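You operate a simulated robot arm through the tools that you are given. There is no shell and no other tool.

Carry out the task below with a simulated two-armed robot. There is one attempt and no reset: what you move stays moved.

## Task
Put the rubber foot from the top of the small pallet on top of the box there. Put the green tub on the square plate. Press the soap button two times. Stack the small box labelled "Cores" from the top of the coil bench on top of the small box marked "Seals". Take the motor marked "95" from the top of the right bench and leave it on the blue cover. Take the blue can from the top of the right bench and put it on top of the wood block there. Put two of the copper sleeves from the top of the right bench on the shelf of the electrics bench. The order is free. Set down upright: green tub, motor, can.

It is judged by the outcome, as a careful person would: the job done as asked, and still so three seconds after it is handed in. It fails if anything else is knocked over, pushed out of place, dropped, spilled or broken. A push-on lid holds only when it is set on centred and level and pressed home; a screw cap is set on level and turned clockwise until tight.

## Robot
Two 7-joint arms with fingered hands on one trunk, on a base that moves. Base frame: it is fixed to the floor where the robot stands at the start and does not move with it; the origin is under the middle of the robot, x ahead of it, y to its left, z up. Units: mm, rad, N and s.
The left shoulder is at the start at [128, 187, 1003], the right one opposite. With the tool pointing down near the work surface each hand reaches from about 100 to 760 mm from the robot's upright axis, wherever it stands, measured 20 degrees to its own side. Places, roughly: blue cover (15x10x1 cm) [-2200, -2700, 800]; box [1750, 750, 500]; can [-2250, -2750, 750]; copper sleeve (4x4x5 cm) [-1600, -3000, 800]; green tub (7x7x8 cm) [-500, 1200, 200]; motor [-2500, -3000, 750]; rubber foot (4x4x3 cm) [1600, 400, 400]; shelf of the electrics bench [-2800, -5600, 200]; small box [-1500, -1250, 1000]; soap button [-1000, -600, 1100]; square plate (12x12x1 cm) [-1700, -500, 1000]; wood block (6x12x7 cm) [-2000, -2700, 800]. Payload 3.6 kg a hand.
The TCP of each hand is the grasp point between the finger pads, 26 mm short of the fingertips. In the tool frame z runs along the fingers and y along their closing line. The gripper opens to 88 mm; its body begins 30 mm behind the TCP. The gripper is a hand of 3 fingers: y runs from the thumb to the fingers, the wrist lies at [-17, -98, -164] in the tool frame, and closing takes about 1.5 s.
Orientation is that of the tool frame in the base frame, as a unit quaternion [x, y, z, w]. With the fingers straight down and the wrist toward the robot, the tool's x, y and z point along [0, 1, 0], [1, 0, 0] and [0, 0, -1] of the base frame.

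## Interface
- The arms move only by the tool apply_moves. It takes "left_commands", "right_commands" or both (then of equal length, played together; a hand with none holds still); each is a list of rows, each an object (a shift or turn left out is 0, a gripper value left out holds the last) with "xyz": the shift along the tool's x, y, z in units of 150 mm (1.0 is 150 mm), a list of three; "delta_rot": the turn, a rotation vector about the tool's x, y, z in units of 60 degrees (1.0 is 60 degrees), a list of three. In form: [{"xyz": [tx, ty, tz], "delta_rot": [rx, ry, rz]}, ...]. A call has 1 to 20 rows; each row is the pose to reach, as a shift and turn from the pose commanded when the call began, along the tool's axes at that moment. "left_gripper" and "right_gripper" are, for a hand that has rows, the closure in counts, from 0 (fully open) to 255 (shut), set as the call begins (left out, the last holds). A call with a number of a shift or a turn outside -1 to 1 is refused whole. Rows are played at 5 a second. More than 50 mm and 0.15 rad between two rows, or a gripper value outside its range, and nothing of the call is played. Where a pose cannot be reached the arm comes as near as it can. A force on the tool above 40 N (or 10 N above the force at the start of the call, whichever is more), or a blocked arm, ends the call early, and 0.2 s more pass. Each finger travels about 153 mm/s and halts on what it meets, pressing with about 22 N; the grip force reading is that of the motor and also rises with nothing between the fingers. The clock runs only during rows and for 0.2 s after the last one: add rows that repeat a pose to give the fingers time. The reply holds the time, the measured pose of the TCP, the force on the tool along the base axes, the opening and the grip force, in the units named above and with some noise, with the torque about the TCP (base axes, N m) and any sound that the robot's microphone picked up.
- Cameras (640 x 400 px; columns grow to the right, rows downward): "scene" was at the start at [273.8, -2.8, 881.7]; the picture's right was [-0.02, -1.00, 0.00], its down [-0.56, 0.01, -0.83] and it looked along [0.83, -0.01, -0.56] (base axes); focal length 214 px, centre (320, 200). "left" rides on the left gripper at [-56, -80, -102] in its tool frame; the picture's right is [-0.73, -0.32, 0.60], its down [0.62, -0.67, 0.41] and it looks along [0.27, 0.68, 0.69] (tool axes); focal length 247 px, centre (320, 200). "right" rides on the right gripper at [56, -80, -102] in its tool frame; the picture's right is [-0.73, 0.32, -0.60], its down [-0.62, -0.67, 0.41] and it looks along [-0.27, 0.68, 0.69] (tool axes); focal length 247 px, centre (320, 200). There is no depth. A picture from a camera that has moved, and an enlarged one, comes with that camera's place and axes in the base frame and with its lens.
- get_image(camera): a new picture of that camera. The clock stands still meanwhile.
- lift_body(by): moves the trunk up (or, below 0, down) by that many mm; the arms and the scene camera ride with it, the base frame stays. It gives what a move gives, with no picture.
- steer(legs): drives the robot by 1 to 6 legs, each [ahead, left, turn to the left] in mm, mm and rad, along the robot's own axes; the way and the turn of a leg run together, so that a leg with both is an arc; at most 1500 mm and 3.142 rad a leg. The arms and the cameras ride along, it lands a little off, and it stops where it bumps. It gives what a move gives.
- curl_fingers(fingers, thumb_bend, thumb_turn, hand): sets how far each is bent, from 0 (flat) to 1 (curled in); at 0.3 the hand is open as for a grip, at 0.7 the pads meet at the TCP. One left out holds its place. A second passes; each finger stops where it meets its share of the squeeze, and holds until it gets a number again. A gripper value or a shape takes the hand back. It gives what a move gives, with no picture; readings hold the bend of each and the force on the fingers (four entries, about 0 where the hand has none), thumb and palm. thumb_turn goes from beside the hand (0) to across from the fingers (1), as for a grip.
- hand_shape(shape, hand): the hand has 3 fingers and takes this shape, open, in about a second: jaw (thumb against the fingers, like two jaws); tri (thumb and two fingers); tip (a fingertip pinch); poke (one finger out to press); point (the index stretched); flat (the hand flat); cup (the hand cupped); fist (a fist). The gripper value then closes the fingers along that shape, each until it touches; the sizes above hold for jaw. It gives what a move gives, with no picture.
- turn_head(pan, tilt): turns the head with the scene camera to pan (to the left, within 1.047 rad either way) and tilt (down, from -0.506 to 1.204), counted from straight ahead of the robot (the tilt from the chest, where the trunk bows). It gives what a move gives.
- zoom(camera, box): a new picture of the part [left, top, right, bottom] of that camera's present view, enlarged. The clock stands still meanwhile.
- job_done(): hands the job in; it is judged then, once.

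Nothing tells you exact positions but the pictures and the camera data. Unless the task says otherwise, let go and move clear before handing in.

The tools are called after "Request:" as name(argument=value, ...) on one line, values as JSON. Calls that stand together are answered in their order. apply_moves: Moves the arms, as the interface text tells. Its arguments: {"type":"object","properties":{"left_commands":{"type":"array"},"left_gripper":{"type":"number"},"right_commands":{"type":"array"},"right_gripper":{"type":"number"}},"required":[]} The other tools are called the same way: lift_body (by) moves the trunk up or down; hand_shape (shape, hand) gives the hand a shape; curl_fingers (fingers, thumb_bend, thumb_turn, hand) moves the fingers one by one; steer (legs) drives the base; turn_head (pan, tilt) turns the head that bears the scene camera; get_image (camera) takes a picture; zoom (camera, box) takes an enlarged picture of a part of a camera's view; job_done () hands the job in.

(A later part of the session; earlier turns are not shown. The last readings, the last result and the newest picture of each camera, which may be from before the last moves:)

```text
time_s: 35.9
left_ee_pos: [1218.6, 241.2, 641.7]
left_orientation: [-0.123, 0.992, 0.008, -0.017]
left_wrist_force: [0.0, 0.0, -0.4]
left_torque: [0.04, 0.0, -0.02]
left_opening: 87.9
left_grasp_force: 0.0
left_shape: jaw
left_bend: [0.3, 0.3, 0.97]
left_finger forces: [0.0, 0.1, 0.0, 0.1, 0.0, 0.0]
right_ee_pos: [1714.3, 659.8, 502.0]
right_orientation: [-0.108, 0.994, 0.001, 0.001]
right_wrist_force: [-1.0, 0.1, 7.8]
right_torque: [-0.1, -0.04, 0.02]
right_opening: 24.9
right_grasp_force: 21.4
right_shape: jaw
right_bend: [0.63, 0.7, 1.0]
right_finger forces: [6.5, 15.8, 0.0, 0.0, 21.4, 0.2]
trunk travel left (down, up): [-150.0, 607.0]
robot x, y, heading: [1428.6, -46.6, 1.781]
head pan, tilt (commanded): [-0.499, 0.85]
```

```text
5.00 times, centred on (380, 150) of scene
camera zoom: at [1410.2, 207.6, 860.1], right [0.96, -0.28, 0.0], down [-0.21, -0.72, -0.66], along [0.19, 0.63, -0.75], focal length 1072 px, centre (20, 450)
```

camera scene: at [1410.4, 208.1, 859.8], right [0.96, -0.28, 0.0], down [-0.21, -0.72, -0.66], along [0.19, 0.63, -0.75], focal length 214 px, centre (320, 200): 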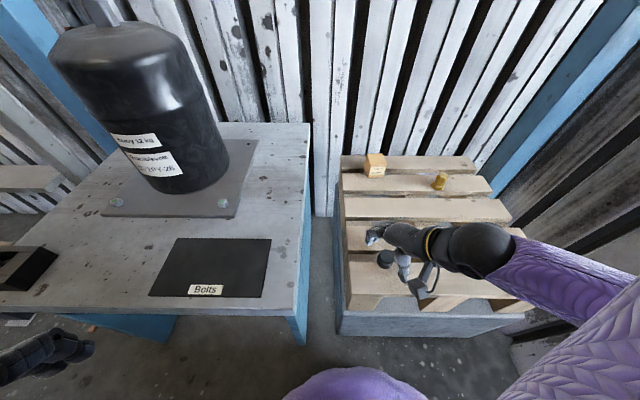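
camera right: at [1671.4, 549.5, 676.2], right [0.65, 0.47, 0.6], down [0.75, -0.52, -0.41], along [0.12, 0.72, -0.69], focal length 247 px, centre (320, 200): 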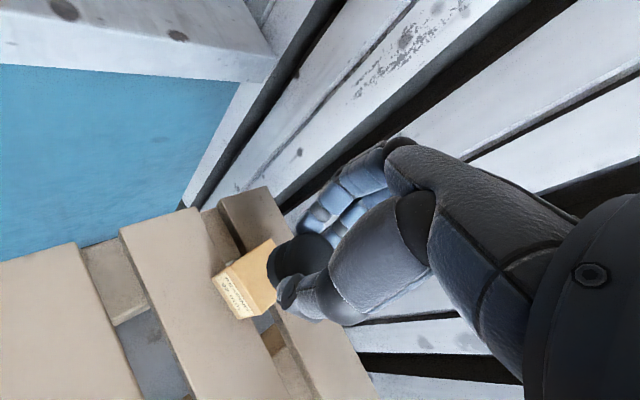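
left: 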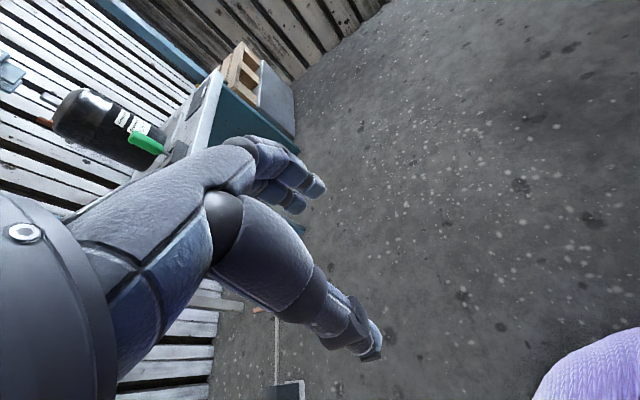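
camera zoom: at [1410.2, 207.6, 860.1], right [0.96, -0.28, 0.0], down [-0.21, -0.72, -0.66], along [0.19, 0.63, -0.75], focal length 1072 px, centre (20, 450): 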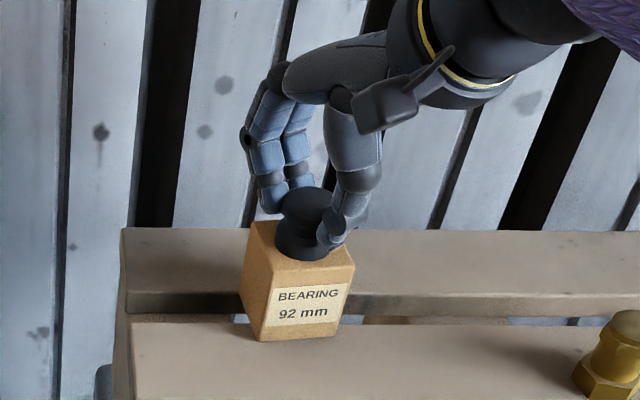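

Foot rests centred on the box. Releasing gently and then lifting straight up.

Request:
apply_moves(right_commands=[{"xyz": [0, 0, 0]}, {"xyz": [0, 0, 0]}, {"xyz": [0, 0, 0]}], right_gripper=130)

Request:
apply_moves(right_commands=[{"xyz": [0, 0, 0]}, {"xyz": [0, 0, 0]}, {"xyz": [0, 0, 0]}, {"xyz": [0, 0, 0]}], right_gripper=0)

Request:
zoom(camera="scene", box=[340, 110, 420, 190])

Request:
get_image(camera="right")

```text
time_s: 36.7
left_ee_pos: [1217.8, 240.5, 641.4]
left_orientation: [-0.122, 0.992, 0.008, -0.017]
left_wrist_force: [0.0, -0.1, 0.3]
left_torque: [-0.05, 0.02, -0.01]
left_opening: 87.8
left_grasp_force: 0.0
left_shape: jaw
left_bend: [0.3, 0.3, 0.97]
left_finger forces: [0.0, 0.0, 0.0, 0.0, 0.0, 0.0]
right_ee_pos: [1714.1, 659.5, 499.8]
right_orientation: [-0.107, 0.994, -0.001, 0.0]
right_wrist_force: [0.3, 0.3, 1.1]
right_torque: [0.0, -0.01, 0.03]
right_opening: 42.9
right_grasp_force: 0.0
right_shape: jaw
right_bend: [0.43, 0.68, 1.0]
right_finger forces: [0.1, 0.0, 0.0, 0.0, 0.1, 0.1]
trunk travel left (down, up): [-150.0, 607.0]
robot x, y, heading: [1430.5, -47.4, 1.787]
head pan, tilt (commanded): [-0.499, 0.85]
```

```text
time_s: 37.7
left_ee_pos: [1216.9, 240.2, 641.6]
left_orientation: [-0.122, 0.992, 0.008, -0.016]
left_wrist_force: [-0.4, -0.1, -0.2]
left_torque: [0.0, -0.03, -0.01]
left_opening: 88.0
left_grasp_force: 0.1
left_shape: jaw
left_bend: [0.3, 0.3, 0.97]
left_finger forces: [0.0, 0.0, 0.0, 0.0, 0.1, 0.0]
right_ee_pos: [1715.7, 659.2, 500.0]
right_orientation: [-0.107, 0.994, 0.0, 0.0]
right_wrist_force: [-0.5, -0.7, -0.4]
right_torque: [0.03, 0.01, -0.01]
right_opening: 87.6
right_grasp_force: 0.0
right_shape: jaw
right_bend: [0.3, 0.3, 0.98]
right_finger forces: [0.0, 0.0, 0.0, 0.0, 0.0, 0.0]
trunk travel left (down, up): [-150.0, 607.0]
robot x, y, heading: [1430.7, -47.9, 1.782]
head pan, tilt (commanded): [-0.499, 0.85]
```

```text
5.00 times, centred on (380, 150) of scene
camera zoom: at [1410.4, 208.1, 859.8], right [0.96, -0.28, 0.0], down [-0.21, -0.72, -0.66], along [0.19, 0.63, -0.75], focal length 1072 px, centre (20, 450)
```

zoom: 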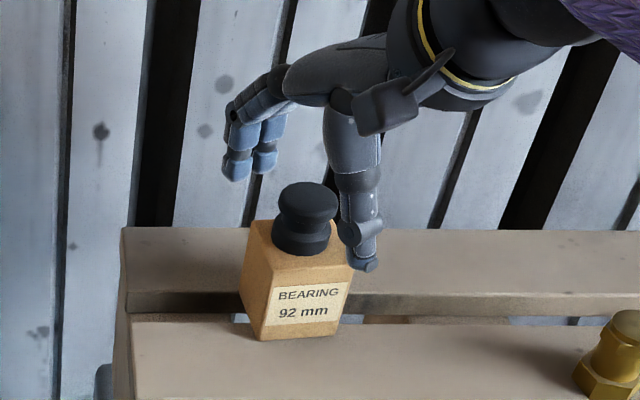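

```text
taken
camera right: at [1676.0, 569.2, 604.5], right [0.65, 0.47, 0.6], down [0.75, -0.52, -0.41], along [0.12, 0.72, -0.69], focal length 247 px, centre (320, 200)
```

right: 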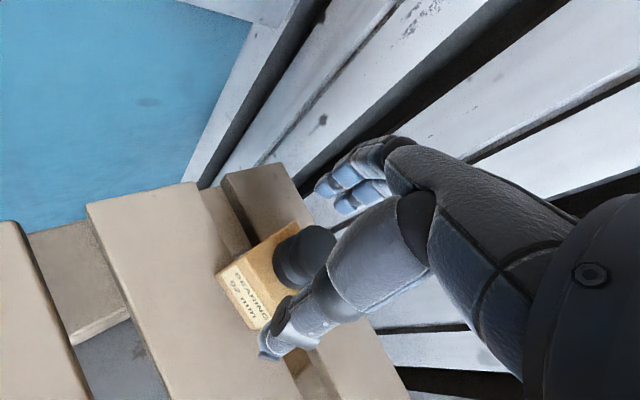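

The foot stands upright on the box. Raising the hand clear and backing away.

Request:
apply_moves(right_commands=[{"xyz": [0, 0, -0.25]}, {"xyz": [0, 0, -0.5]}, {"xyz": [0, 0, -0.8]}, {"xyz": [0, 0, -1.0]}, {"xyz": [0, 0, -1.0]}])

Request:
apply_moves(right_commands=[{"xyz": [0.15, -0.28, -0.05]}, {"xyz": [0.3, -0.56, -0.1]}, {"xyz": [0.45, -0.84, -0.15]}, {"xyz": [0.5, -1.0, -0.2]}, {"xyz": [0.5, -1.0, -0.2]}])

Request:
zoom(camera="scene", box=[320, 110, 480, 210])

```text
time_s: 38.9
left_ee_pos: [1217.6, 240.0, 640.9]
left_orientation: [-0.121, 0.992, 0.007, -0.017]
left_wrist_force: [-0.7, -0.3, 0.3]
left_torque: [0.0, 0.0, -0.01]
left_opening: 88.0
left_grasp_force: 0.2
left_shape: jaw
left_bend: [0.3, 0.3, 0.97]
left_finger forces: [0.0, 0.0, 0.1, 0.1, 0.1, 0.0]
right_ee_pos: [1714.2, 659.5, 650.5]
right_orientation: [-0.107, 0.994, 0.0, 0.0]
right_wrist_force: [-1.2, -0.5, -0.9]
right_torque: [-0.01, -0.01, -0.03]
right_opening: 87.7
right_grasp_force: 0.1
right_shape: jaw
right_bend: [0.3, 0.3, 0.98]
right_finger forces: [0.0, 0.0, 0.0, 0.0, 0.0, 0.0]
trunk travel left (down, up): [-150.0, 607.0]
robot x, y, heading: [1427.3, -45.5, 1.784]
head pan, tilt (commanded): [-0.499, 0.85]
```

```text
time_s: 40.1
left_ee_pos: [1218.2, 239.9, 642.3]
left_orientation: [-0.123, 0.992, 0.008, -0.017]
left_wrist_force: [0.2, 0.7, -0.6]
left_torque: [-0.04, 0.0, -0.02]
left_opening: 88.0
left_grasp_force: 0.0
left_shape: jaw
left_bend: [0.3, 0.3, 0.97]
left_finger forces: [0.0, 0.1, 0.0, 0.1, 0.1, 0.1]
right_ee_pos: [1674.7, 496.6, 683.0]
right_orientation: [-0.106, 0.994, 0.0, 0.001]
right_wrist_force: [0.3, 0.5, 1.5]
right_torque: [-0.03, 0.03, 0.0]
right_opening: 87.9
right_grasp_force: 0.0
right_shape: jaw
right_bend: [0.3, 0.3, 0.98]
right_finger forces: [0.0, 0.0, 0.0, 0.1, 0.0, 0.0]
trunk travel left (down, up): [-150.0, 607.0]
robot x, y, heading: [1428.8, -48.1, 1.785]
head pan, tilt (commanded): [-0.499, 0.85]
```

```text
4.00 times, centred on (400, 160) of scene
camera zoom: at [1410.4, 208.1, 859.8], right [0.96, -0.28, 0.0], down [-0.21, -0.72, -0.66], along [0.19, 0.63, -0.75], focal length 858 px, centre (0, 360)
```

zoom: 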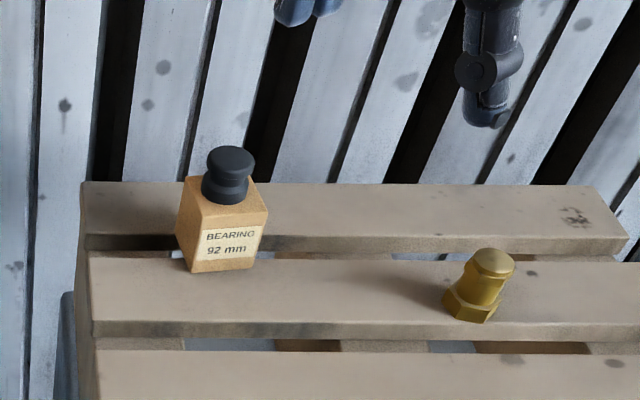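

The foot task is done. Now I back off, move along the aisle and turn to face the low bench with the green tub.

Request:
steer(legs=[[-306, 170, 0], [340, 612, 0], [0, 0, -0.506]])

Request:
turn_head(pan=0.5, tilt=0.5)

Request:
get_image(camera="scene")

```text
time_s: 47.2
left_ee_pos: [617.5, 183.4, 641.4]
left_orientation: [0.133, 0.991, 0.011, -0.014]
left_wrist_force: [0.3, -0.4, 0.1]
left_torque: [-0.02, 0.01, 0.03]
left_opening: 88.0
left_grasp_force: 0.1
left_shape: jaw
left_bend: [0.3, 0.3, 0.97]
left_finger forces: [0.0, 0.0, 0.0, 0.0, 0.1, 0.0]
right_ee_pos: [1141.0, 183.2, 681.6]
right_orientation: [0.148, 0.989, -0.001, 0.0]
right_wrist_force: [-0.4, 0.1, 0.7]
right_torque: [0.02, -0.02, 0.01]
right_opening: 87.8
right_grasp_force: 0.0
right_shape: jaw
right_bend: [0.3, 0.3, 0.98]
right_finger forces: [0.1, 0.1, 0.0, 0.0, 0.0, 0.1]
trunk travel left (down, up): [-150.0, 607.0]
robot x, y, heading: [661.2, -172.2, 1.273]
head pan, tilt (commanded): [-0.499, 0.85]
```

```text
time_s: 48.5
left_ee_pos: [617.5, 183.2, 642.3]
left_orientation: [0.132, 0.991, 0.011, -0.015]
left_wrist_force: [0.0, 0.8, 0.8]
left_torque: [0.01, 0.01, -0.01]
left_opening: 87.9
left_grasp_force: 0.1
left_shape: jaw
left_bend: [0.3, 0.3, 0.97]
left_finger forces: [0.0, 0.0, 0.1, 0.0, 0.0, 0.1]
right_ee_pos: [1140.7, 184.1, 682.7]
right_orientation: [0.148, 0.989, 0.0, -0.001]
right_wrist_force: [0.6, -0.2, 0.0]
right_torque: [-0.01, -0.03, 0.04]
right_opening: 87.6
right_grasp_force: 0.1
right_shape: jaw
right_bend: [0.3, 0.3, 0.98]
right_finger forces: [0.0, 0.1, 0.0, 0.0, 0.1, 0.0]
trunk travel left (down, up): [-150.0, 607.0]
robot x, y, heading: [662.2, -176.7, 1.274]
head pan, tilt (commanded): [0.499, 0.499]
```

```text
taken
camera scene: at [695.3, 94.0, 889.8], right [0.98, 0.2, 0.0], down [0.1, -0.47, -0.88], along [-0.18, 0.86, -0.48], focal length 214 px, centre (320, 200)
```

scene: 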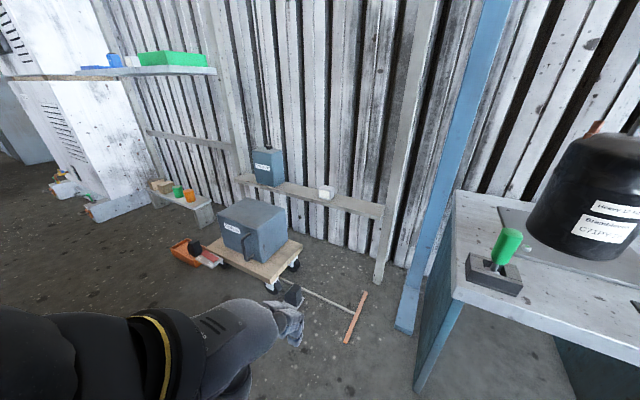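

Path is clear; sliding left along the aisle to the low bench.

Request:
steer(legs=[[0, 1480, 0]])

Request:
turn_head(pan=0.15, tilt=0.6)

Request:
get_image(camera="scene")

```text
time_s: 55.7
left_ee_pos: [-769.8, 602.0, 641.6]
left_orientation: [0.129, 0.991, 0.012, -0.014]
left_wrist_force: [0.2, -0.7, -0.4]
left_torque: [0.02, 0.0, -0.01]
left_opening: 87.8
left_grasp_force: 0.0
left_shape: jaw
left_bend: [0.3, 0.3, 0.97]
left_finger forces: [0.0, 0.1, 0.0, 0.0, 0.0, 0.0]
right_ee_pos: [-247.1, 606.4, 681.7]
right_orientation: [0.144, 0.99, -0.001, -0.001]
right_wrist_force: [0.6, 0.4, 0.0]
right_torque: [0.0, -0.01, -0.04]
right_opening: 87.8
right_grasp_force: 0.0
right_shape: jaw
right_bend: [0.3, 0.3, 0.98]
right_finger forces: [0.0, 0.0, 0.0, 0.0, 0.0, 0.1]
trunk travel left (down, up): [-150.0, 607.0]
robot x, y, heading: [-724.6, 246.6, 1.285]
head pan, tilt (commanded): [0.499, 0.499]
```

```text
time_s: 56.5
left_ee_pos: [-769.9, 601.9, 641.5]
left_orientation: [0.128, 0.992, 0.012, -0.014]
left_wrist_force: [-0.5, 0.0, -0.4]
left_torque: [-0.02, 0.0, 0.02]
left_opening: 87.8
left_grasp_force: 0.0
left_shape: jaw
left_bend: [0.3, 0.3, 0.97]
left_finger forces: [0.0, 0.0, 0.0, 0.0, 0.0, 0.0]
right_ee_pos: [-248.3, 606.2, 681.9]
right_orientation: [0.144, 0.99, 0.0, -0.001]
right_wrist_force: [0.5, 0.7, 0.2]
right_torque: [-0.03, 0.0, -0.01]
right_opening: 87.7
right_grasp_force: 0.0
right_shape: jaw
right_bend: [0.3, 0.3, 0.98]
right_finger forces: [0.0, 0.0, 0.0, 0.0, 0.1, 0.0]
trunk travel left (down, up): [-150.0, 607.0]
robot x, y, heading: [-723.7, 242.9, 1.277]
head pan, tilt (commanded): [0.15, 0.6]
```

```text
taken
camera scene: at [-659.8, 512.2, 880.7], right [0.99, -0.14, 0.0], down [-0.08, -0.56, -0.83], along [0.12, 0.82, -0.56], focal length 214 px, centre (320, 200)
```

scene: 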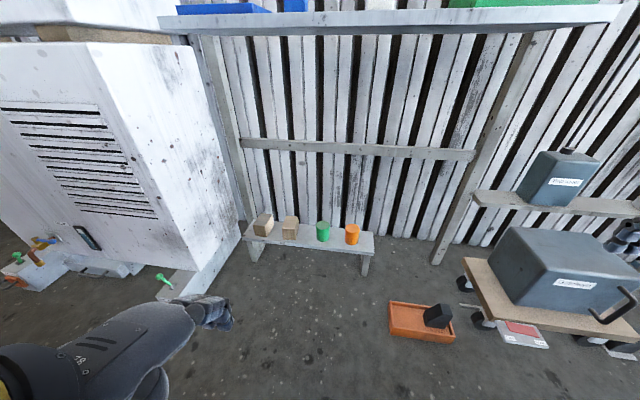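

The green tub is at about (-546, 1194) on a low bench whose top is near z=190. I'll retract the right hand, drive forward, and lower the trunk so the left hand can reach it.

Request:
apply_moves(right_commands=[{"xyz": [0.1, -0.25, -0.1]}, {"xyz": [0.2, -0.5, -0.2]}, {"xyz": [0.3, -0.75, -0.3]}, {"xyz": [0.3, -0.75, -0.3]}])

Request:
steer(legs=[[390, 0, 0]])

Request:
turn_head(pan=0.15, tilt=0.9)

Request:
get_image(camera="scene")

Request:
get_image(camera="left")

```text
time_s: 57.5
left_ee_pos: [-769.2, 601.7, 641.2]
left_orientation: [0.129, 0.991, 0.011, -0.014]
left_wrist_force: [0.7, -0.2, -0.1]
left_torque: [0.04, -0.01, 0.04]
left_opening: 87.6
left_grasp_force: 0.1
left_shape: jaw
left_bend: [0.3, 0.3, 0.97]
left_finger forces: [0.0, 0.0, 0.0, 0.0, 0.1, 0.0]
right_ee_pos: [-293.8, 544.7, 703.6]
right_orientation: [0.144, 0.99, 0.0, 0.0]
right_wrist_force: [-0.3, -0.3, 0.5]
right_torque: [-0.01, -0.01, -0.01]
right_opening: 87.7
right_grasp_force: 0.1
right_shape: jaw
right_bend: [0.3, 0.3, 0.98]
right_finger forces: [0.0, 0.1, 0.1, 0.0, 0.0, 0.0]
right hand out of reach, approached as far as the arm can: row 2, 3, 4
trunk travel left (down, up): [-150.0, 607.0]
robot x, y, heading: [-724.2, 245.4, 1.281]
head pan, tilt (commanded): [0.15, 0.6]
```

```text
time_s: 60.0
left_ee_pos: [-658.0, 972.9, 641.9]
left_orientation: [0.131, 0.991, 0.012, -0.014]
left_wrist_force: [0.0, -0.3, 0.0]
left_torque: [-0.01, -0.01, 0.04]
left_opening: 88.2
left_grasp_force: 0.0
left_shape: jaw
left_bend: [0.3, 0.3, 0.97]
left_finger forces: [0.0, 0.1, 0.1, 0.0, 0.0, 0.0]
right_ee_pos: [-183.1, 913.5, 703.8]
right_orientation: [0.145, 0.989, -0.001, 0.0]
right_wrist_force: [0.7, -0.2, -0.3]
right_torque: [0.03, -0.01, 0.03]
right_opening: 87.6
right_grasp_force: 0.1
right_shape: jaw
right_bend: [0.3, 0.3, 0.98]
right_finger forces: [0.1, 0.0, 0.1, 0.0, 0.0, 0.0]
trunk travel left (down, up): [-150.0, 607.0]
robot x, y, heading: [-612.4, 620.3, 1.278]
head pan, tilt (commanded): [0.15, 0.6]
```

```text
time_s: 60.8
left_ee_pos: [-658.5, 972.8, 641.1]
left_orientation: [0.13, 0.991, 0.012, -0.014]
left_wrist_force: [-0.7, 1.0, 0.2]
left_torque: [0.0, -0.01, 0.0]
left_opening: 87.7
left_grasp_force: 0.1
left_shape: jaw
left_bend: [0.3, 0.3, 0.97]
left_finger forces: [0.1, 0.0, 0.1, 0.0, 0.0, 0.0]
right_ee_pos: [-182.8, 913.4, 705.1]
right_orientation: [0.145, 0.989, -0.001, 0.001]
right_wrist_force: [-1.0, 0.4, -0.4]
right_torque: [-0.01, -0.03, 0.02]
right_opening: 87.7
right_grasp_force: 0.2
right_shape: jaw
right_bend: [0.3, 0.3, 0.98]
right_finger forces: [0.0, 0.0, 0.0, 0.1, 0.1, 0.0]
trunk travel left (down, up): [-150.0, 607.0]
robot x, y, heading: [-613.4, 617.4, 1.274]
head pan, tilt (commanded): [0.15, 0.901]
```

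```text
taken
camera scene: at [-549.7, 870.0, 856.0], right [0.99, -0.14, 0.0], down [-0.11, -0.78, -0.62], along [0.09, 0.62, -0.78], focal length 214 px, centre (320, 200)
```

scene: 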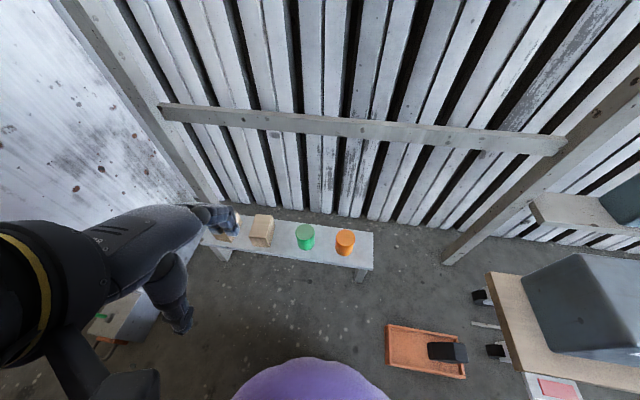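

```text
taken
camera left: at [-620.4, 878.3, 739.5], right [0.61, -0.48, -0.63], down [-0.78, -0.47, -0.4], along [-0.1, 0.74, -0.66], focal length 247 px, centre (320, 200)
```

left: 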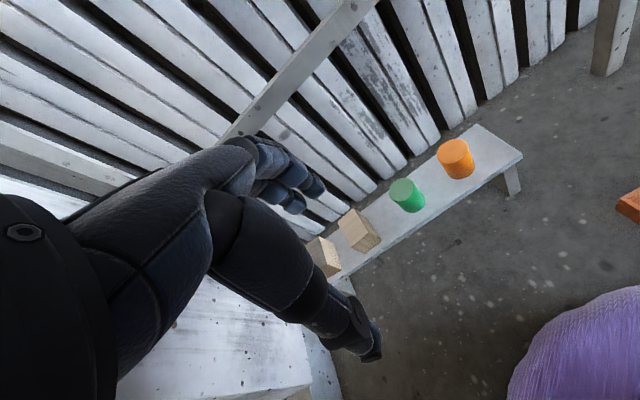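

Tub centre is about (-552, 1212), base z≈190. Lowering the trunk and moving the left hand forward over it.

Request:
lift_body(by=-150)

Request:
apply_moves(left_commands=[{"xyz": [-0.06, 0.28, 0], "delta_rot": [0.01, -0.015, 0]}, {"xyz": [-0.12, 0.56, 0], "delta_rot": [0.019, -0.03, 0]}, {"xyz": [-0.18, 0.84, 0], "delta_rot": [0.019, -0.03, 0]}, {"xyz": [-0.18, 0.84, 0], "delta_rot": [0.019, -0.03, 0]}], left_gripper=0)

Request:
get_image(camera="left")

Request:
get_image(camera="scene")

```text
time_s: 62.5
left_ee_pos: [-676.1, 975.1, 450.7]
left_orientation: [0.125, 0.987, -0.082, -0.052]
left_wrist_force: [-0.1, 0.3, 0.2]
left_torque: [0.01, -0.02, -0.02]
left_opening: 87.9
left_grasp_force: 0.0
left_shape: jaw
left_bend: [0.3, 0.3, 0.97]
left_finger forces: [0.1, 0.0, 0.0, 0.0, 0.0, 0.1]
right_ee_pos: [-180.7, 919.8, 499.7]
right_orientation: [0.145, 0.984, -0.101, -0.016]
right_wrist_force: [-0.3, -0.2, -0.5]
right_torque: [0.01, 0.0, 0.02]
right_opening: 87.8
right_grasp_force: 0.0
right_shape: jaw
right_bend: [0.3, 0.3, 0.98]
right_finger forces: [0.0, 0.1, 0.1, 0.0, 0.1, 0.0]
trunk travel left (down, up): [0.0, 757.0]
robot x, y, heading: [-609.0, 618.5, 1.276]
head pan, tilt (commanded): [0.15, 0.901]
```

```text
time_s: 63.7
left_ee_pos: [-638.0, 1082.5, 417.3]
left_orientation: [0.15, 0.981, -0.092, -0.078]
left_wrist_force: [-1.2, -0.6, 0.1]
left_torque: [0.02, 0.02, -0.02]
left_opening: 88.0
left_grasp_force: 0.0
left_shape: jaw
left_bend: [0.3, 0.3, 0.98]
left_finger forces: [0.1, 0.0, 0.0, 0.0, 0.1, 0.0]
right_ee_pos: [-180.9, 918.6, 500.7]
right_orientation: [0.145, 0.984, -0.101, -0.016]
right_wrist_force: [0.0, 0.6, -0.6]
right_torque: [0.05, -0.03, -0.02]
right_opening: 87.6
right_grasp_force: 0.0
right_shape: jaw
right_bend: [0.3, 0.3, 0.98]
right_finger forces: [0.1, 0.0, 0.0, 0.0, 0.0, 0.0]
trunk travel left (down, up): [0.0, 757.0]
robot x, y, heading: [-613.0, 619.2, 1.28]
head pan, tilt (commanded): [0.15, 0.901]
stopped in row 4 (left hand): the arm was blocked; the commanded pose is now the measured one
```

```text
taken
camera left: at [-588.5, 1005.9, 524.3], right [0.5, -0.62, -0.61], down [-0.85, -0.5, -0.19], along [-0.19, 0.61, -0.77], focal length 247 px, centre (320, 200)
```

left: 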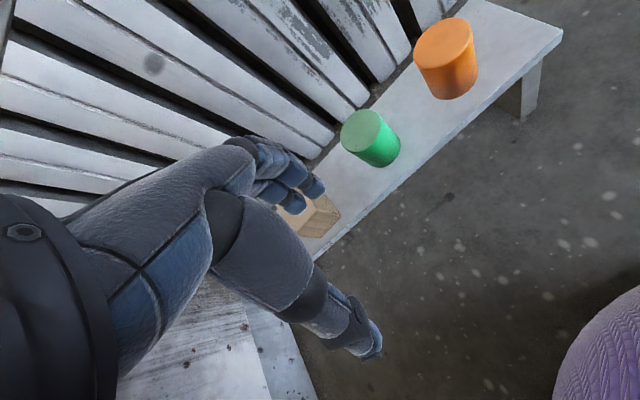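

```text
taken
camera scene: at [-540.6, 900.2, 694.2], right [0.99, -0.14, 0.0], down [-0.11, -0.78, -0.62], along [0.09, 0.61, -0.78], focal length 214 px, centre (320, 200)
```

scene: 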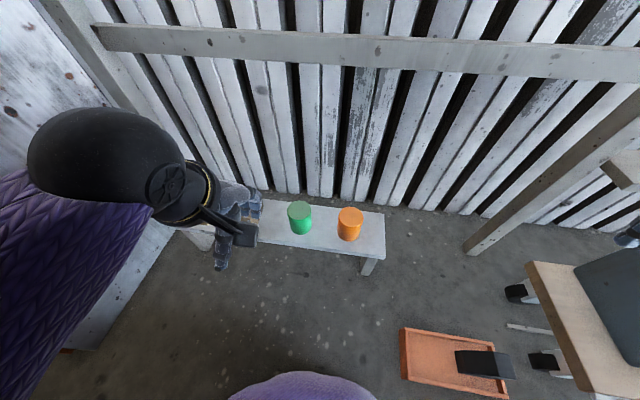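

Lowering the trunk tilted the hand a bit and the arm stopped near a limit. I'll straighten the tool while moving forward over the tub.

Request:
apply_moves(left_commands=[{"xyz": [-0.05, 0.2, -0.1], "delta_rot": [-0.04, -0.024, 0]}, {"xyz": [-0.11, 0.4, -0.12], "delta_rot": [-0.08, -0.048, 0]}, {"xyz": [-0.17, 0.6, -0.13], "delta_rot": [-0.12, -0.072, 0]}, {"xyz": [-0.23, 0.8, -0.13], "delta_rot": [-0.16, -0.096, 0]}, {"xyz": [-0.287, 0.99, -0.13], "delta_rot": [-0.197, -0.12, 0]}, {"xyz": [-0.287, 0.99, -0.13], "delta_rot": [-0.197, -0.12, 0]}])

Request:
get_image(camera="left")

Request:
get_image(camera="scene")

```text
time_s: 65.1
left_ee_pos: [-562.2, 1213.0, 398.1]
left_orientation: [0.15, 0.989, 0.001, -0.01]
left_wrist_force: [-0.7, 0.4, -0.3]
left_torque: [0.0, 0.01, 0.0]
left_opening: 88.0
left_grasp_force: 0.0
left_shape: jaw
left_bend: [0.3, 0.3, 0.98]
left_finger forces: [0.0, 0.1, 0.1, 0.1, 0.1, 0.1]
right_ee_pos: [-181.7, 919.0, 500.3]
right_orientation: [0.145, 0.984, -0.101, -0.016]
right_wrist_force: [-0.5, -0.4, -0.6]
right_torque: [0.03, 0.01, -0.03]
right_opening: 87.8
right_grasp_force: 0.0
right_shape: jaw
right_bend: [0.3, 0.3, 0.98]
right_finger forces: [0.1, 0.1, 0.1, 0.1, 0.0, 0.0]
trunk travel left (down, up): [0.0, 757.0]
robot x, y, heading: [-617.0, 619.9, 1.28]
head pan, tilt (commanded): [0.15, 0.901]
```

```text
taken
camera left: at [-529.2, 1119.5, 497.7], right [0.6, -0.52, -0.61], down [-0.8, -0.45, -0.4], along [-0.07, 0.73, -0.68], focal length 247 px, centre (320, 200)
```

left: 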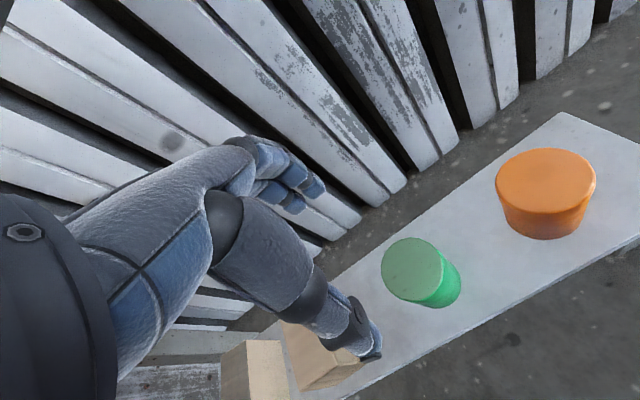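

```text
taken
camera scene: at [-540.5, 900.2, 694.2], right [0.99, -0.14, 0.0], down [-0.11, -0.78, -0.62], along [0.09, 0.61, -0.78], focal length 214 px, centre (320, 200)
```

scene: 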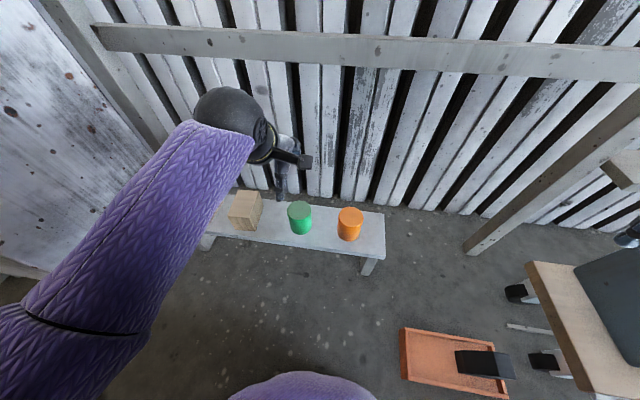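

Tool is vertical now. Zooming both cameras to locate the tub precisely.

Request:
zoom(camera="left", box=[350, 210, 490, 330])

Request:
zoom(camera="scene", box=[220, 180, 400, 280])

```text
3.33 times, centred on (420, 270) of left
camera zoom: at [-529.2, 1119.5, 497.7], right [0.6, -0.52, -0.61], down [-0.8, -0.45, -0.4], along [-0.07, 0.73, -0.68], focal length 823 px, centre (-13, -33)
```

zoom: 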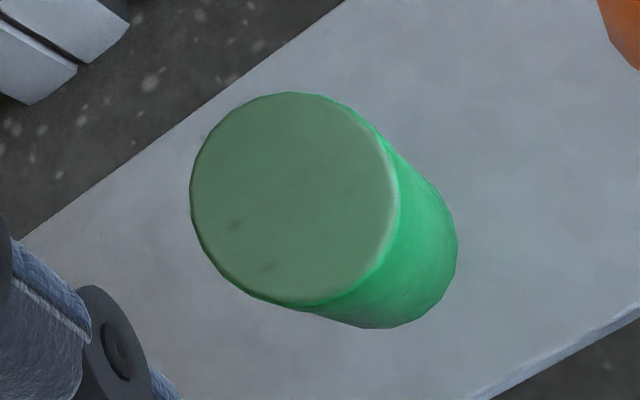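

```text
3.56 times, centred on (310, 230) of scene
camera zoom: at [-540.5, 900.2, 694.2], right [0.99, -0.14, 0.0], down [-0.11, -0.78, -0.62], along [0.09, 0.61, -0.78], focal length 763 px, centre (356, 93)
```

zoom: 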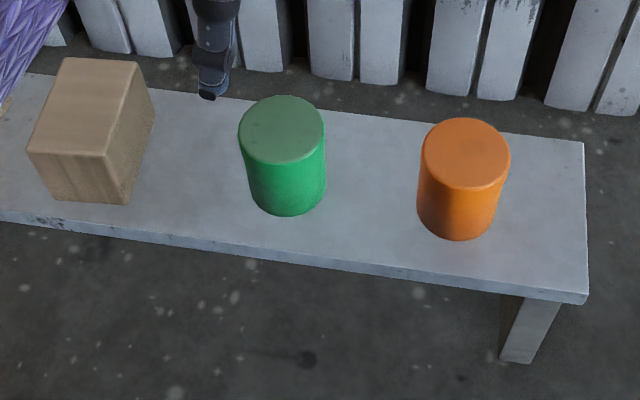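

Tub centre is (-546, 1213), top ≈ 266. Aligning and descending to just above it, then checking clearance.

Request:
apply_moves(left_commands=[{"xyz": [-0.101, 0.035, 0], "delta_rot": [0, -0.019, 0]}, {"xyz": [-0.101, 0.035, 0.3], "delta_rot": [0, -0.019, 0]}, {"xyz": [-0.101, 0.035, 0.58], "delta_rot": [0, -0.019, 0]}, {"xyz": [-0.101, 0.035, 0.58], "delta_rot": [0, -0.019, 0]}])

Request:
get_image(camera="left")

Request:
zoom(camera="scene", box=[220, 160, 400, 280])

```text
time_s: 66.1
left_ee_pos: [-548.3, 1216.5, 309.6]
left_orientation: [0.151, 0.989, 0.0, 0.001]
left_wrist_force: [-0.8, 0.9, -0.7]
left_torque: [0.02, 0.02, 0.0]
left_opening: 87.8
left_grasp_force: 0.1
left_shape: jaw
left_bend: [0.3, 0.3, 0.98]
left_finger forces: [0.0, 0.0, 0.1, 0.0, 0.0, 0.0]
right_ee_pos: [-181.3, 919.4, 500.5]
right_orientation: [0.144, 0.984, -0.102, -0.016]
right_wrist_force: [-0.3, 0.3, 0.3]
right_torque: [-0.03, 0.02, -0.02]
right_opening: 87.9
right_grasp_force: 0.0
right_shape: jaw
right_bend: [0.3, 0.3, 0.98]
right_finger forces: [0.0, 0.0, 0.0, 0.1, 0.0, 0.0]
trunk travel left (down, up): [0.0, 757.0]
robot x, y, heading: [-613.0, 616.4, 1.278]
head pan, tilt (commanded): [0.15, 0.901]
```

```text
taken
camera left: at [-517.4, 1123.1, 411.0], right [0.61, -0.52, -0.6], down [-0.79, -0.45, -0.41], along [-0.05, 0.72, -0.69], focal length 247 px, centre (320, 200)
```

left: 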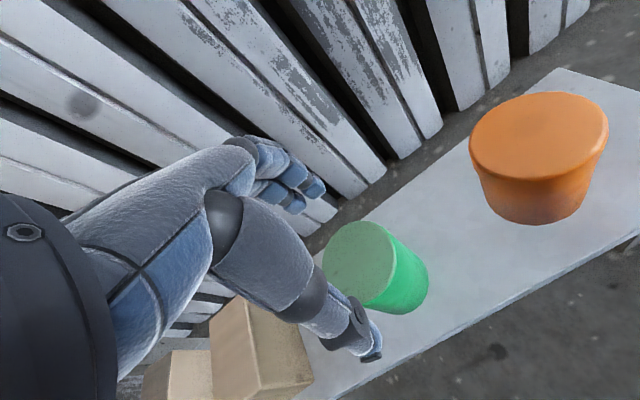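

```text
3.33 times, centred on (310, 220) of scene
camera zoom: at [-540.5, 900.2, 694.2], right [0.99, -0.14, 0.0], down [-0.11, -0.78, -0.62], along [0.09, 0.61, -0.78], focal length 715 px, centre (353, 133)
```

zoom: 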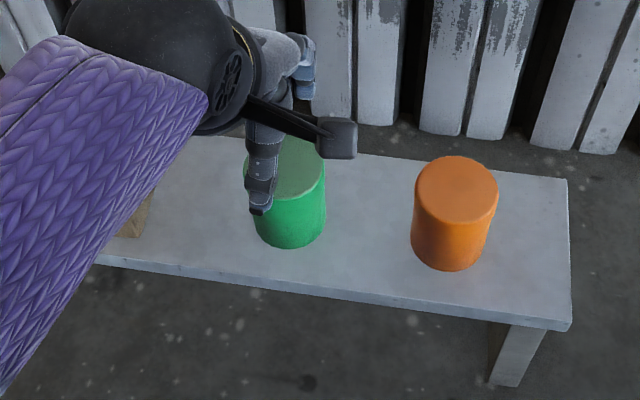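

Request:
zoom(camera="left", box=[290, 200, 450, 370])

```text
2.35 times, centred on (370, 285) of left
camera zoom: at [-517.4, 1123.1, 411.0], right [0.61, -0.52, -0.6], down [-0.79, -0.45, -0.41], along [-0.05, 0.72, -0.69], focal length 581 px, centre (202, 0)
```

zoom: 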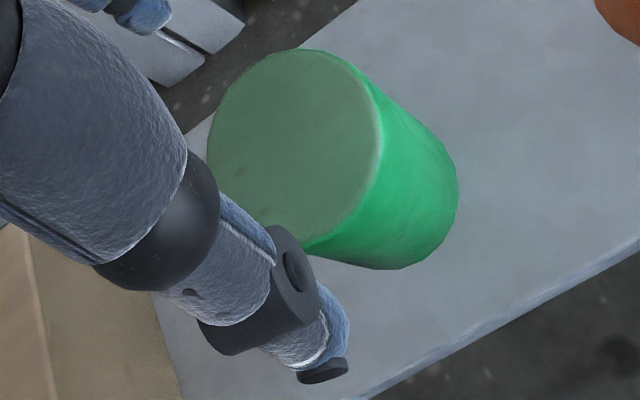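

Small correction (+5, -5 mm) then descending around the tub.

Request:
apply_moves(left_commands=[{"xyz": [-0.041, -0.022, 0]}, {"xyz": [-0.041, -0.022, 0.1]}, {"xyz": [-0.041, -0.022, 0.2]}, {"xyz": [-0.041, -0.022, 0.2]}])

Request:
get_image(camera="left")

Request:
zoom(camera="scene", box=[240, 160, 340, 260])

```text
time_s: 67.1
left_ee_pos: [-548.7, 1213.3, 276.6]
left_orientation: [0.151, 0.988, 0.001, -0.008]
left_wrist_force: [-0.5, 0.5, 0.0]
left_torque: [0.0, 0.01, -0.02]
left_opening: 88.1
left_grasp_force: 0.0
left_shape: jaw
left_bend: [0.3, 0.3, 0.98]
left_finger forces: [0.0, 0.0, 0.0, 0.0, 0.0, 0.0]
right_ee_pos: [-180.6, 919.8, 499.7]
right_orientation: [0.145, 0.984, -0.101, -0.016]
right_wrist_force: [0.0, 1.4, 0.1]
right_torque: [0.0, 0.06, 0.0]
right_opening: 87.7
right_grasp_force: 0.0
right_shape: jaw
right_bend: [0.3, 0.3, 0.98]
right_finger forces: [0.0, 0.0, 0.0, 0.0, 0.1, 0.0]
trunk travel left (down, up): [0.0, 757.0]
robot x, y, heading: [-613.4, 620.6, 1.276]
head pan, tilt (commanded): [0.15, 0.901]
```

```text
taken
camera left: at [-517.9, 1119.0, 377.7], right [0.6, -0.52, -0.61], down [-0.8, -0.45, -0.4], along [-0.06, 0.73, -0.68], focal length 247 px, centre (320, 200)
```

left: 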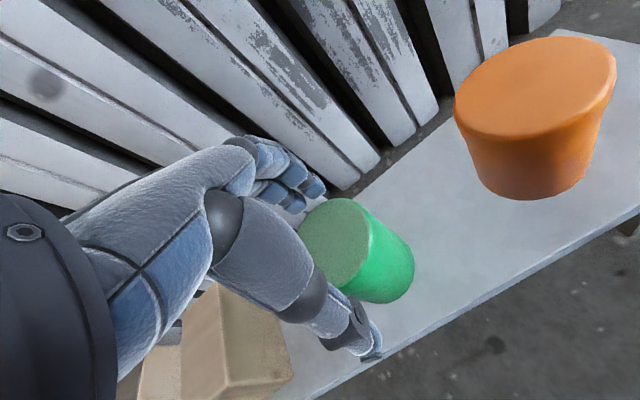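

```text
4.00 times, centred on (290, 210) of scene
camera zoom: at [-540.6, 900.2, 694.2], right [0.99, -0.14, 0.0], down [-0.11, -0.78, -0.62], along [0.09, 0.61, -0.78], focal length 858 px, centre (440, 160)
```

zoom: 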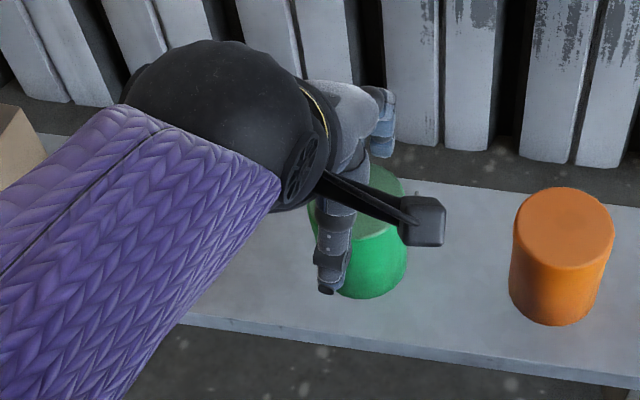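

Tub is about 8 mm to the right of the tool centre; correcting before going further down.

Request:
apply_moves(left_commands=[{"xyz": [-0.055, -0.025, 0], "delta_rot": [0, -0.015, 0]}, {"xyz": [-0.055, -0.025, 0], "delta_rot": [0, -0.015, 0]}, {"xyz": [-0.055, -0.025, 0], "delta_rot": [0, -0.015, 0]}])

Request:
zoom(camera="left", box=[240, 150, 440, 370])

```text
time_s: 68.1
left_ee_pos: [-552.2, 1217.4, 280.6]
left_orientation: [0.149, 0.989, 0.008, -0.006]
left_wrist_force: [-1.0, 0.2, 0.1]
left_torque: [0.03, 0.02, 0.01]
left_opening: 87.8
left_grasp_force: 0.0
left_shape: jaw
left_bend: [0.3, 0.3, 0.98]
left_finger forces: [0.1, 0.0, 0.1, 0.0, 0.1, 0.0]
right_ee_pos: [-181.5, 919.4, 500.2]
right_orientation: [0.144, 0.984, -0.101, -0.016]
right_wrist_force: [-0.1, 0.8, -0.1]
right_torque: [0.01, -0.02, 0.02]
right_opening: 87.9
right_grasp_force: 0.1
right_shape: jaw
right_bend: [0.3, 0.3, 0.98]
right_finger forces: [0.0, 0.1, 0.1, 0.0, 0.1, 0.1]
trunk travel left (down, up): [0.0, 757.0]
robot x, y, heading: [-614.4, 618.7, 1.275]
head pan, tilt (commanded): [0.15, 0.901]
stopped in row 3 (left hand): the arm was blocked; the commanded pose is now the measured one
```

```text
1.82 times, centred on (340, 260) of left
camera zoom: at [-519.1, 1122.3, 379.7], right [0.6, -0.51, -0.61], down [-0.8, -0.44, -0.41], along [-0.06, 0.73, -0.68], focal length 449 px, centre (284, 91)
```

zoom: 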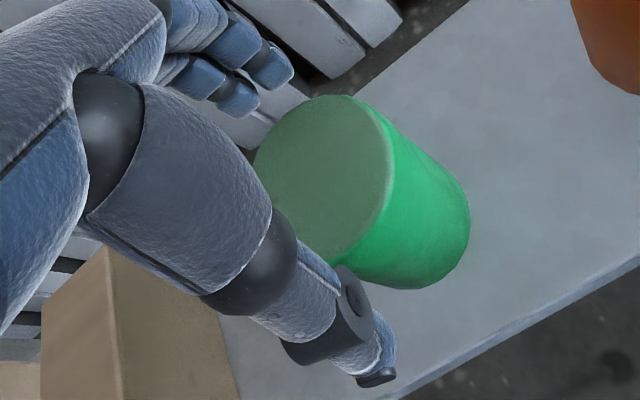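

The arm hits a limit going further right here. I'll lift clear and turn the base slightly right so the tub lies about 20° to the left, where the arm works better.

Request:
apply_moves(left_commands=[{"xyz": [0, 0, -0.25]}, {"xyz": [0, 0, -0.5]}, {"xyz": [0, 0, -0.7]}, {"xyz": [0, 0, -0.7]}])

Request:
steer(legs=[[0, 0, -0.2]])

Request:
get_image(camera="left")

Request:
get_image(camera="scene")

```text
time_s: 69.3
left_ee_pos: [-570.7, 1251.7, 399.0]
left_orientation: [0.146, 0.988, 0.039, -0.031]
left_wrist_force: [-0.3, 0.3, 0.0]
left_torque: [-0.06, -0.03, 0.02]
left_opening: 87.7
left_grasp_force: 0.0
left_shape: jaw
left_bend: [0.3, 0.3, 0.98]
left_finger forces: [0.1, 0.1, 0.0, 0.0, 0.0, 0.0]
right_ee_pos: [-181.4, 919.6, 500.6]
right_orientation: [0.144, 0.984, -0.101, -0.016]
right_wrist_force: [0.3, -0.9, 0.1]
right_torque: [-0.02, -0.02, 0.01]
right_opening: 87.9
right_grasp_force: 0.0
right_shape: jaw
right_bend: [0.3, 0.3, 0.98]
right_finger forces: [0.0, 0.0, 0.0, 0.0, 0.0, 0.0]
trunk travel left (down, up): [0.0, 757.0]
robot x, y, heading: [-610.3, 618.4, 1.279]
head pan, tilt (commanded): [0.15, 0.901]
stopped in row 4 (left hand): the arm was blocked; the commanded pose is now the measured one
```

```text
time_s: 70.5
left_ee_pos: [-446.6, 1229.8, 399.5]
left_orientation: [0.244, 0.968, 0.041, -0.028]
left_wrist_force: [0.4, -0.6, -0.4]
left_torque: [-0.01, 0.01, 0.02]
left_opening: 88.0
left_grasp_force: 0.1
left_shape: jaw
left_bend: [0.3, 0.3, 0.98]
left_finger forces: [0.1, 0.0, 0.0, 0.0, 0.0, 0.1]
right_ee_pos: [-129.6, 827.0, 499.7]
right_orientation: [0.242, 0.965, -0.1, -0.026]
right_wrist_force: [-0.4, -0.5, -0.2]
right_torque: [-0.03, 0.01, -0.01]
right_opening: 87.9
right_grasp_force: 0.1
right_shape: jaw
right_bend: [0.3, 0.3, 0.98]
right_finger forces: [0.0, 0.1, 0.1, 0.0, 0.0, 0.0]
trunk travel left (down, up): [0.0, 757.0]
robot x, y, heading: [-612.2, 615.7, 1.075]
head pan, tilt (commanded): [0.15, 0.901]
```

```text
taken
camera left: at [-430.6, 1122.7, 490.7], right [0.47, -0.57, -0.67], down [-0.88, -0.25, -0.41], along [0.06, 0.78, -0.62], focal length 247 px, centre (320, 200)
```

left: 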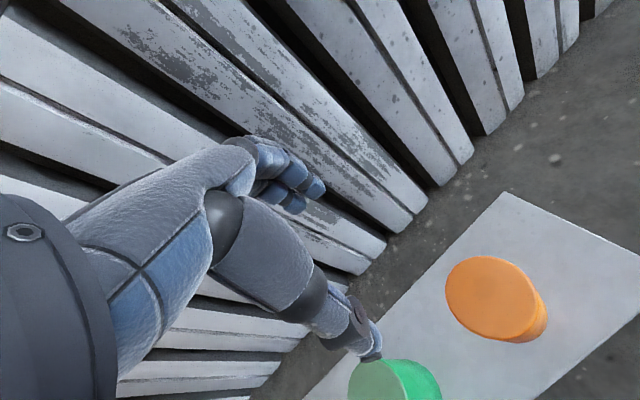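

```text
taken
camera scene: at [-485.6, 879.8, 694.2], right [0.94, -0.34, 0.0], down [-0.26, -0.74, -0.62], along [0.21, 0.58, -0.78], focal length 214 px, centre (320, 200)
```

scene: 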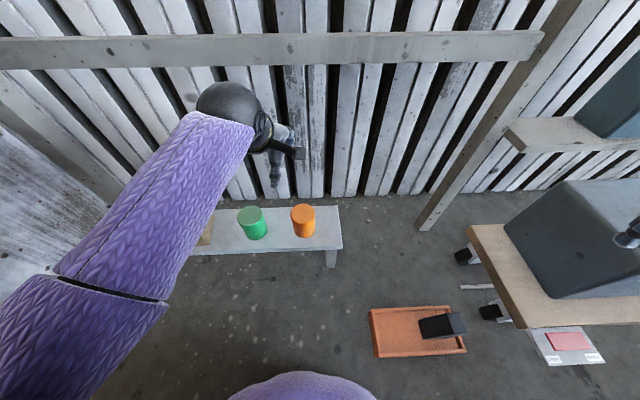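

The arm posture drifted. I'll move the hand back over the tub with the tool straightened and see how well it tracks from this heading.

Request:
apply_moves(left_commands=[{"xyz": [0.17, -0.13, 0], "delta_rot": [0.02, -0.024, 0]}, {"xyz": [0.34, -0.27, 0], "delta_rot": [0.042, -0.048, 0]}, {"xyz": [0.525, -0.419, 0.011], "delta_rot": [0.063, -0.071, 0]}, {"xyz": [0.525, -0.419, 0.011], "delta_rot": [0.063, -0.071, 0]}, {"xyz": [0.525, -0.419, 0.011], "delta_rot": [0.063, -0.071, 0]}])

Request:
get_image(camera="scene")

```text
time_s: 71.7
left_ee_pos: [-547.3, 1209.7, 400.1]
left_orientation: [0.246, 0.969, 0.0, 0.001]
left_wrist_force: [-0.1, 0.0, -0.1]
left_torque: [0.02, 0.01, 0.01]
left_opening: 88.1
left_grasp_force: 0.2
left_shape: jaw
left_bend: [0.3, 0.3, 0.98]
left_finger forces: [0.1, 0.1, 0.1, 0.0, 0.1, 0.1]
right_ee_pos: [-130.0, 826.0, 499.7]
right_orientation: [0.242, 0.965, -0.099, -0.027]
right_wrist_force: [-0.5, -0.2, 0.2]
right_torque: [0.01, 0.02, -0.01]
right_opening: 87.8
right_grasp_force: 0.1
right_shape: jaw
right_bend: [0.3, 0.3, 0.98]
right_finger forces: [0.0, 0.0, 0.1, 0.1, 0.0, 0.0]
trunk travel left (down, up): [0.0, 757.0]
robot x, y, heading: [-616.0, 618.8, 1.078]
head pan, tilt (commanded): [0.15, 0.901]
```

```text
taken
camera scene: at [-485.6, 879.8, 694.2], right [0.94, -0.34, 0.0], down [-0.26, -0.74, -0.62], along [0.21, 0.58, -0.78], focal length 214 px, centre (320, 200)
```

scene: 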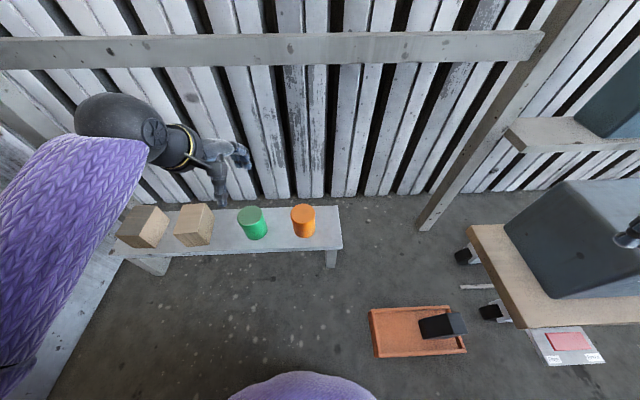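

Tracking is good now, tool vertical. Checking alignment with the left camera.

Request:
get_image(camera="left")

Request:
zoom(camera="scene", box=[170, 180, 330, 280])

```text
taken
camera left: at [-534.8, 1113.2, 500.7], right [0.5, -0.63, -0.6], down [-0.86, -0.29, -0.41], along [0.09, 0.72, -0.69], focal length 247 px, centre (320, 200)
```

left: 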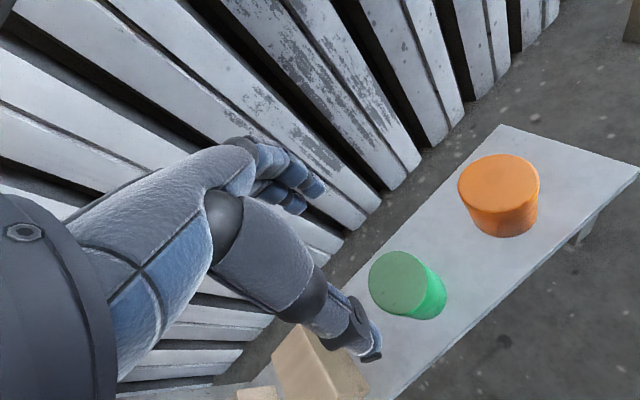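

```text
4.00 times, centred on (250, 230) of scene
camera zoom: at [-485.6, 879.8, 694.2], right [0.94, -0.34, 0.0], down [-0.26, -0.74, -0.62], along [0.21, 0.58, -0.78], focal length 858 px, centre (600, 80)
```

zoom: 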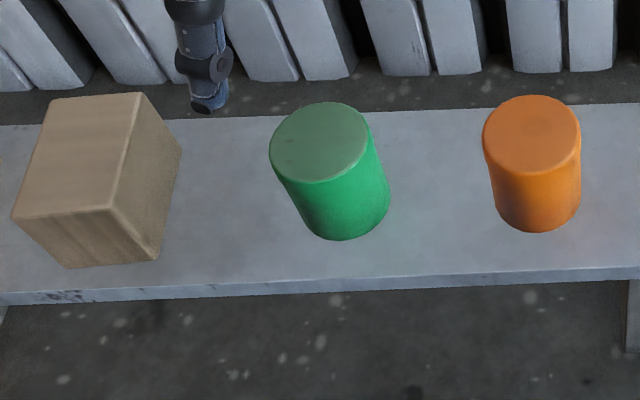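

Aligned within 2 mm. Descending to just above, then around the tub.

Request:
apply_moves(left_commands=[{"xyz": [-0.006, 0.012, 0.3]}, {"xyz": [-0.006, 0.012, 0.6]}, {"xyz": [-0.006, 0.012, 0.68]}, {"xyz": [-0.006, 0.012, 0.68]}])

Request:
zoom(camera="left", box=[240, 180, 480, 370])

```text
time_s: 72.7
left_ee_pos: [-543.0, 1213.6, 297.2]
left_orientation: [0.245, 0.969, 0.001, 0.0]
left_wrist_force: [0.3, 0.3, 0.0]
left_torque: [0.03, 0.02, 0.01]
left_opening: 87.9
left_grasp_force: 0.1
left_shape: jaw
left_bend: [0.3, 0.3, 0.98]
left_finger forces: [0.1, 0.0, 0.0, 0.0, 0.1, 0.0]
right_ee_pos: [-128.6, 827.4, 500.4]
right_orientation: [0.243, 0.965, -0.1, -0.027]
right_wrist_force: [-0.2, -0.1, -0.7]
right_torque: [0.0, 0.04, 0.02]
right_opening: 87.8
right_grasp_force: 0.0
right_shape: jaw
right_bend: [0.3, 0.3, 0.98]
right_finger forces: [0.0, 0.1, 0.0, 0.0, 0.1, 0.0]
trunk travel left (down, up): [0.0, 757.0]
robot x, y, heading: [-614.5, 622.8, 1.077]
head pan, tilt (commanded): [0.15, 0.901]
```

```text
2.11 times, centred on (360, 275) of left
camera zoom: at [-530.7, 1115.9, 398.6], right [0.5, -0.63, -0.6], down [-0.86, -0.29, -0.41], along [0.09, 0.72, -0.69], focal length 520 px, centre (236, 42)
```

zoom: 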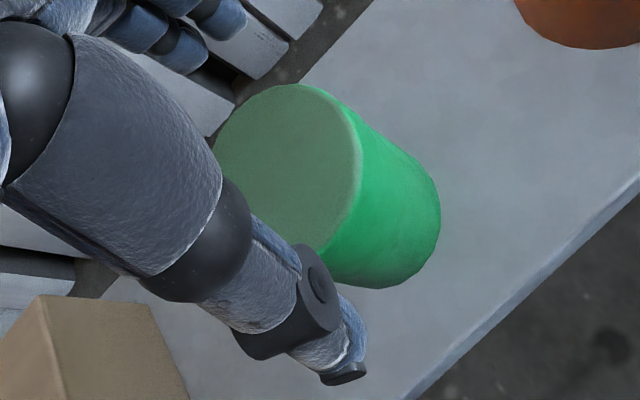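

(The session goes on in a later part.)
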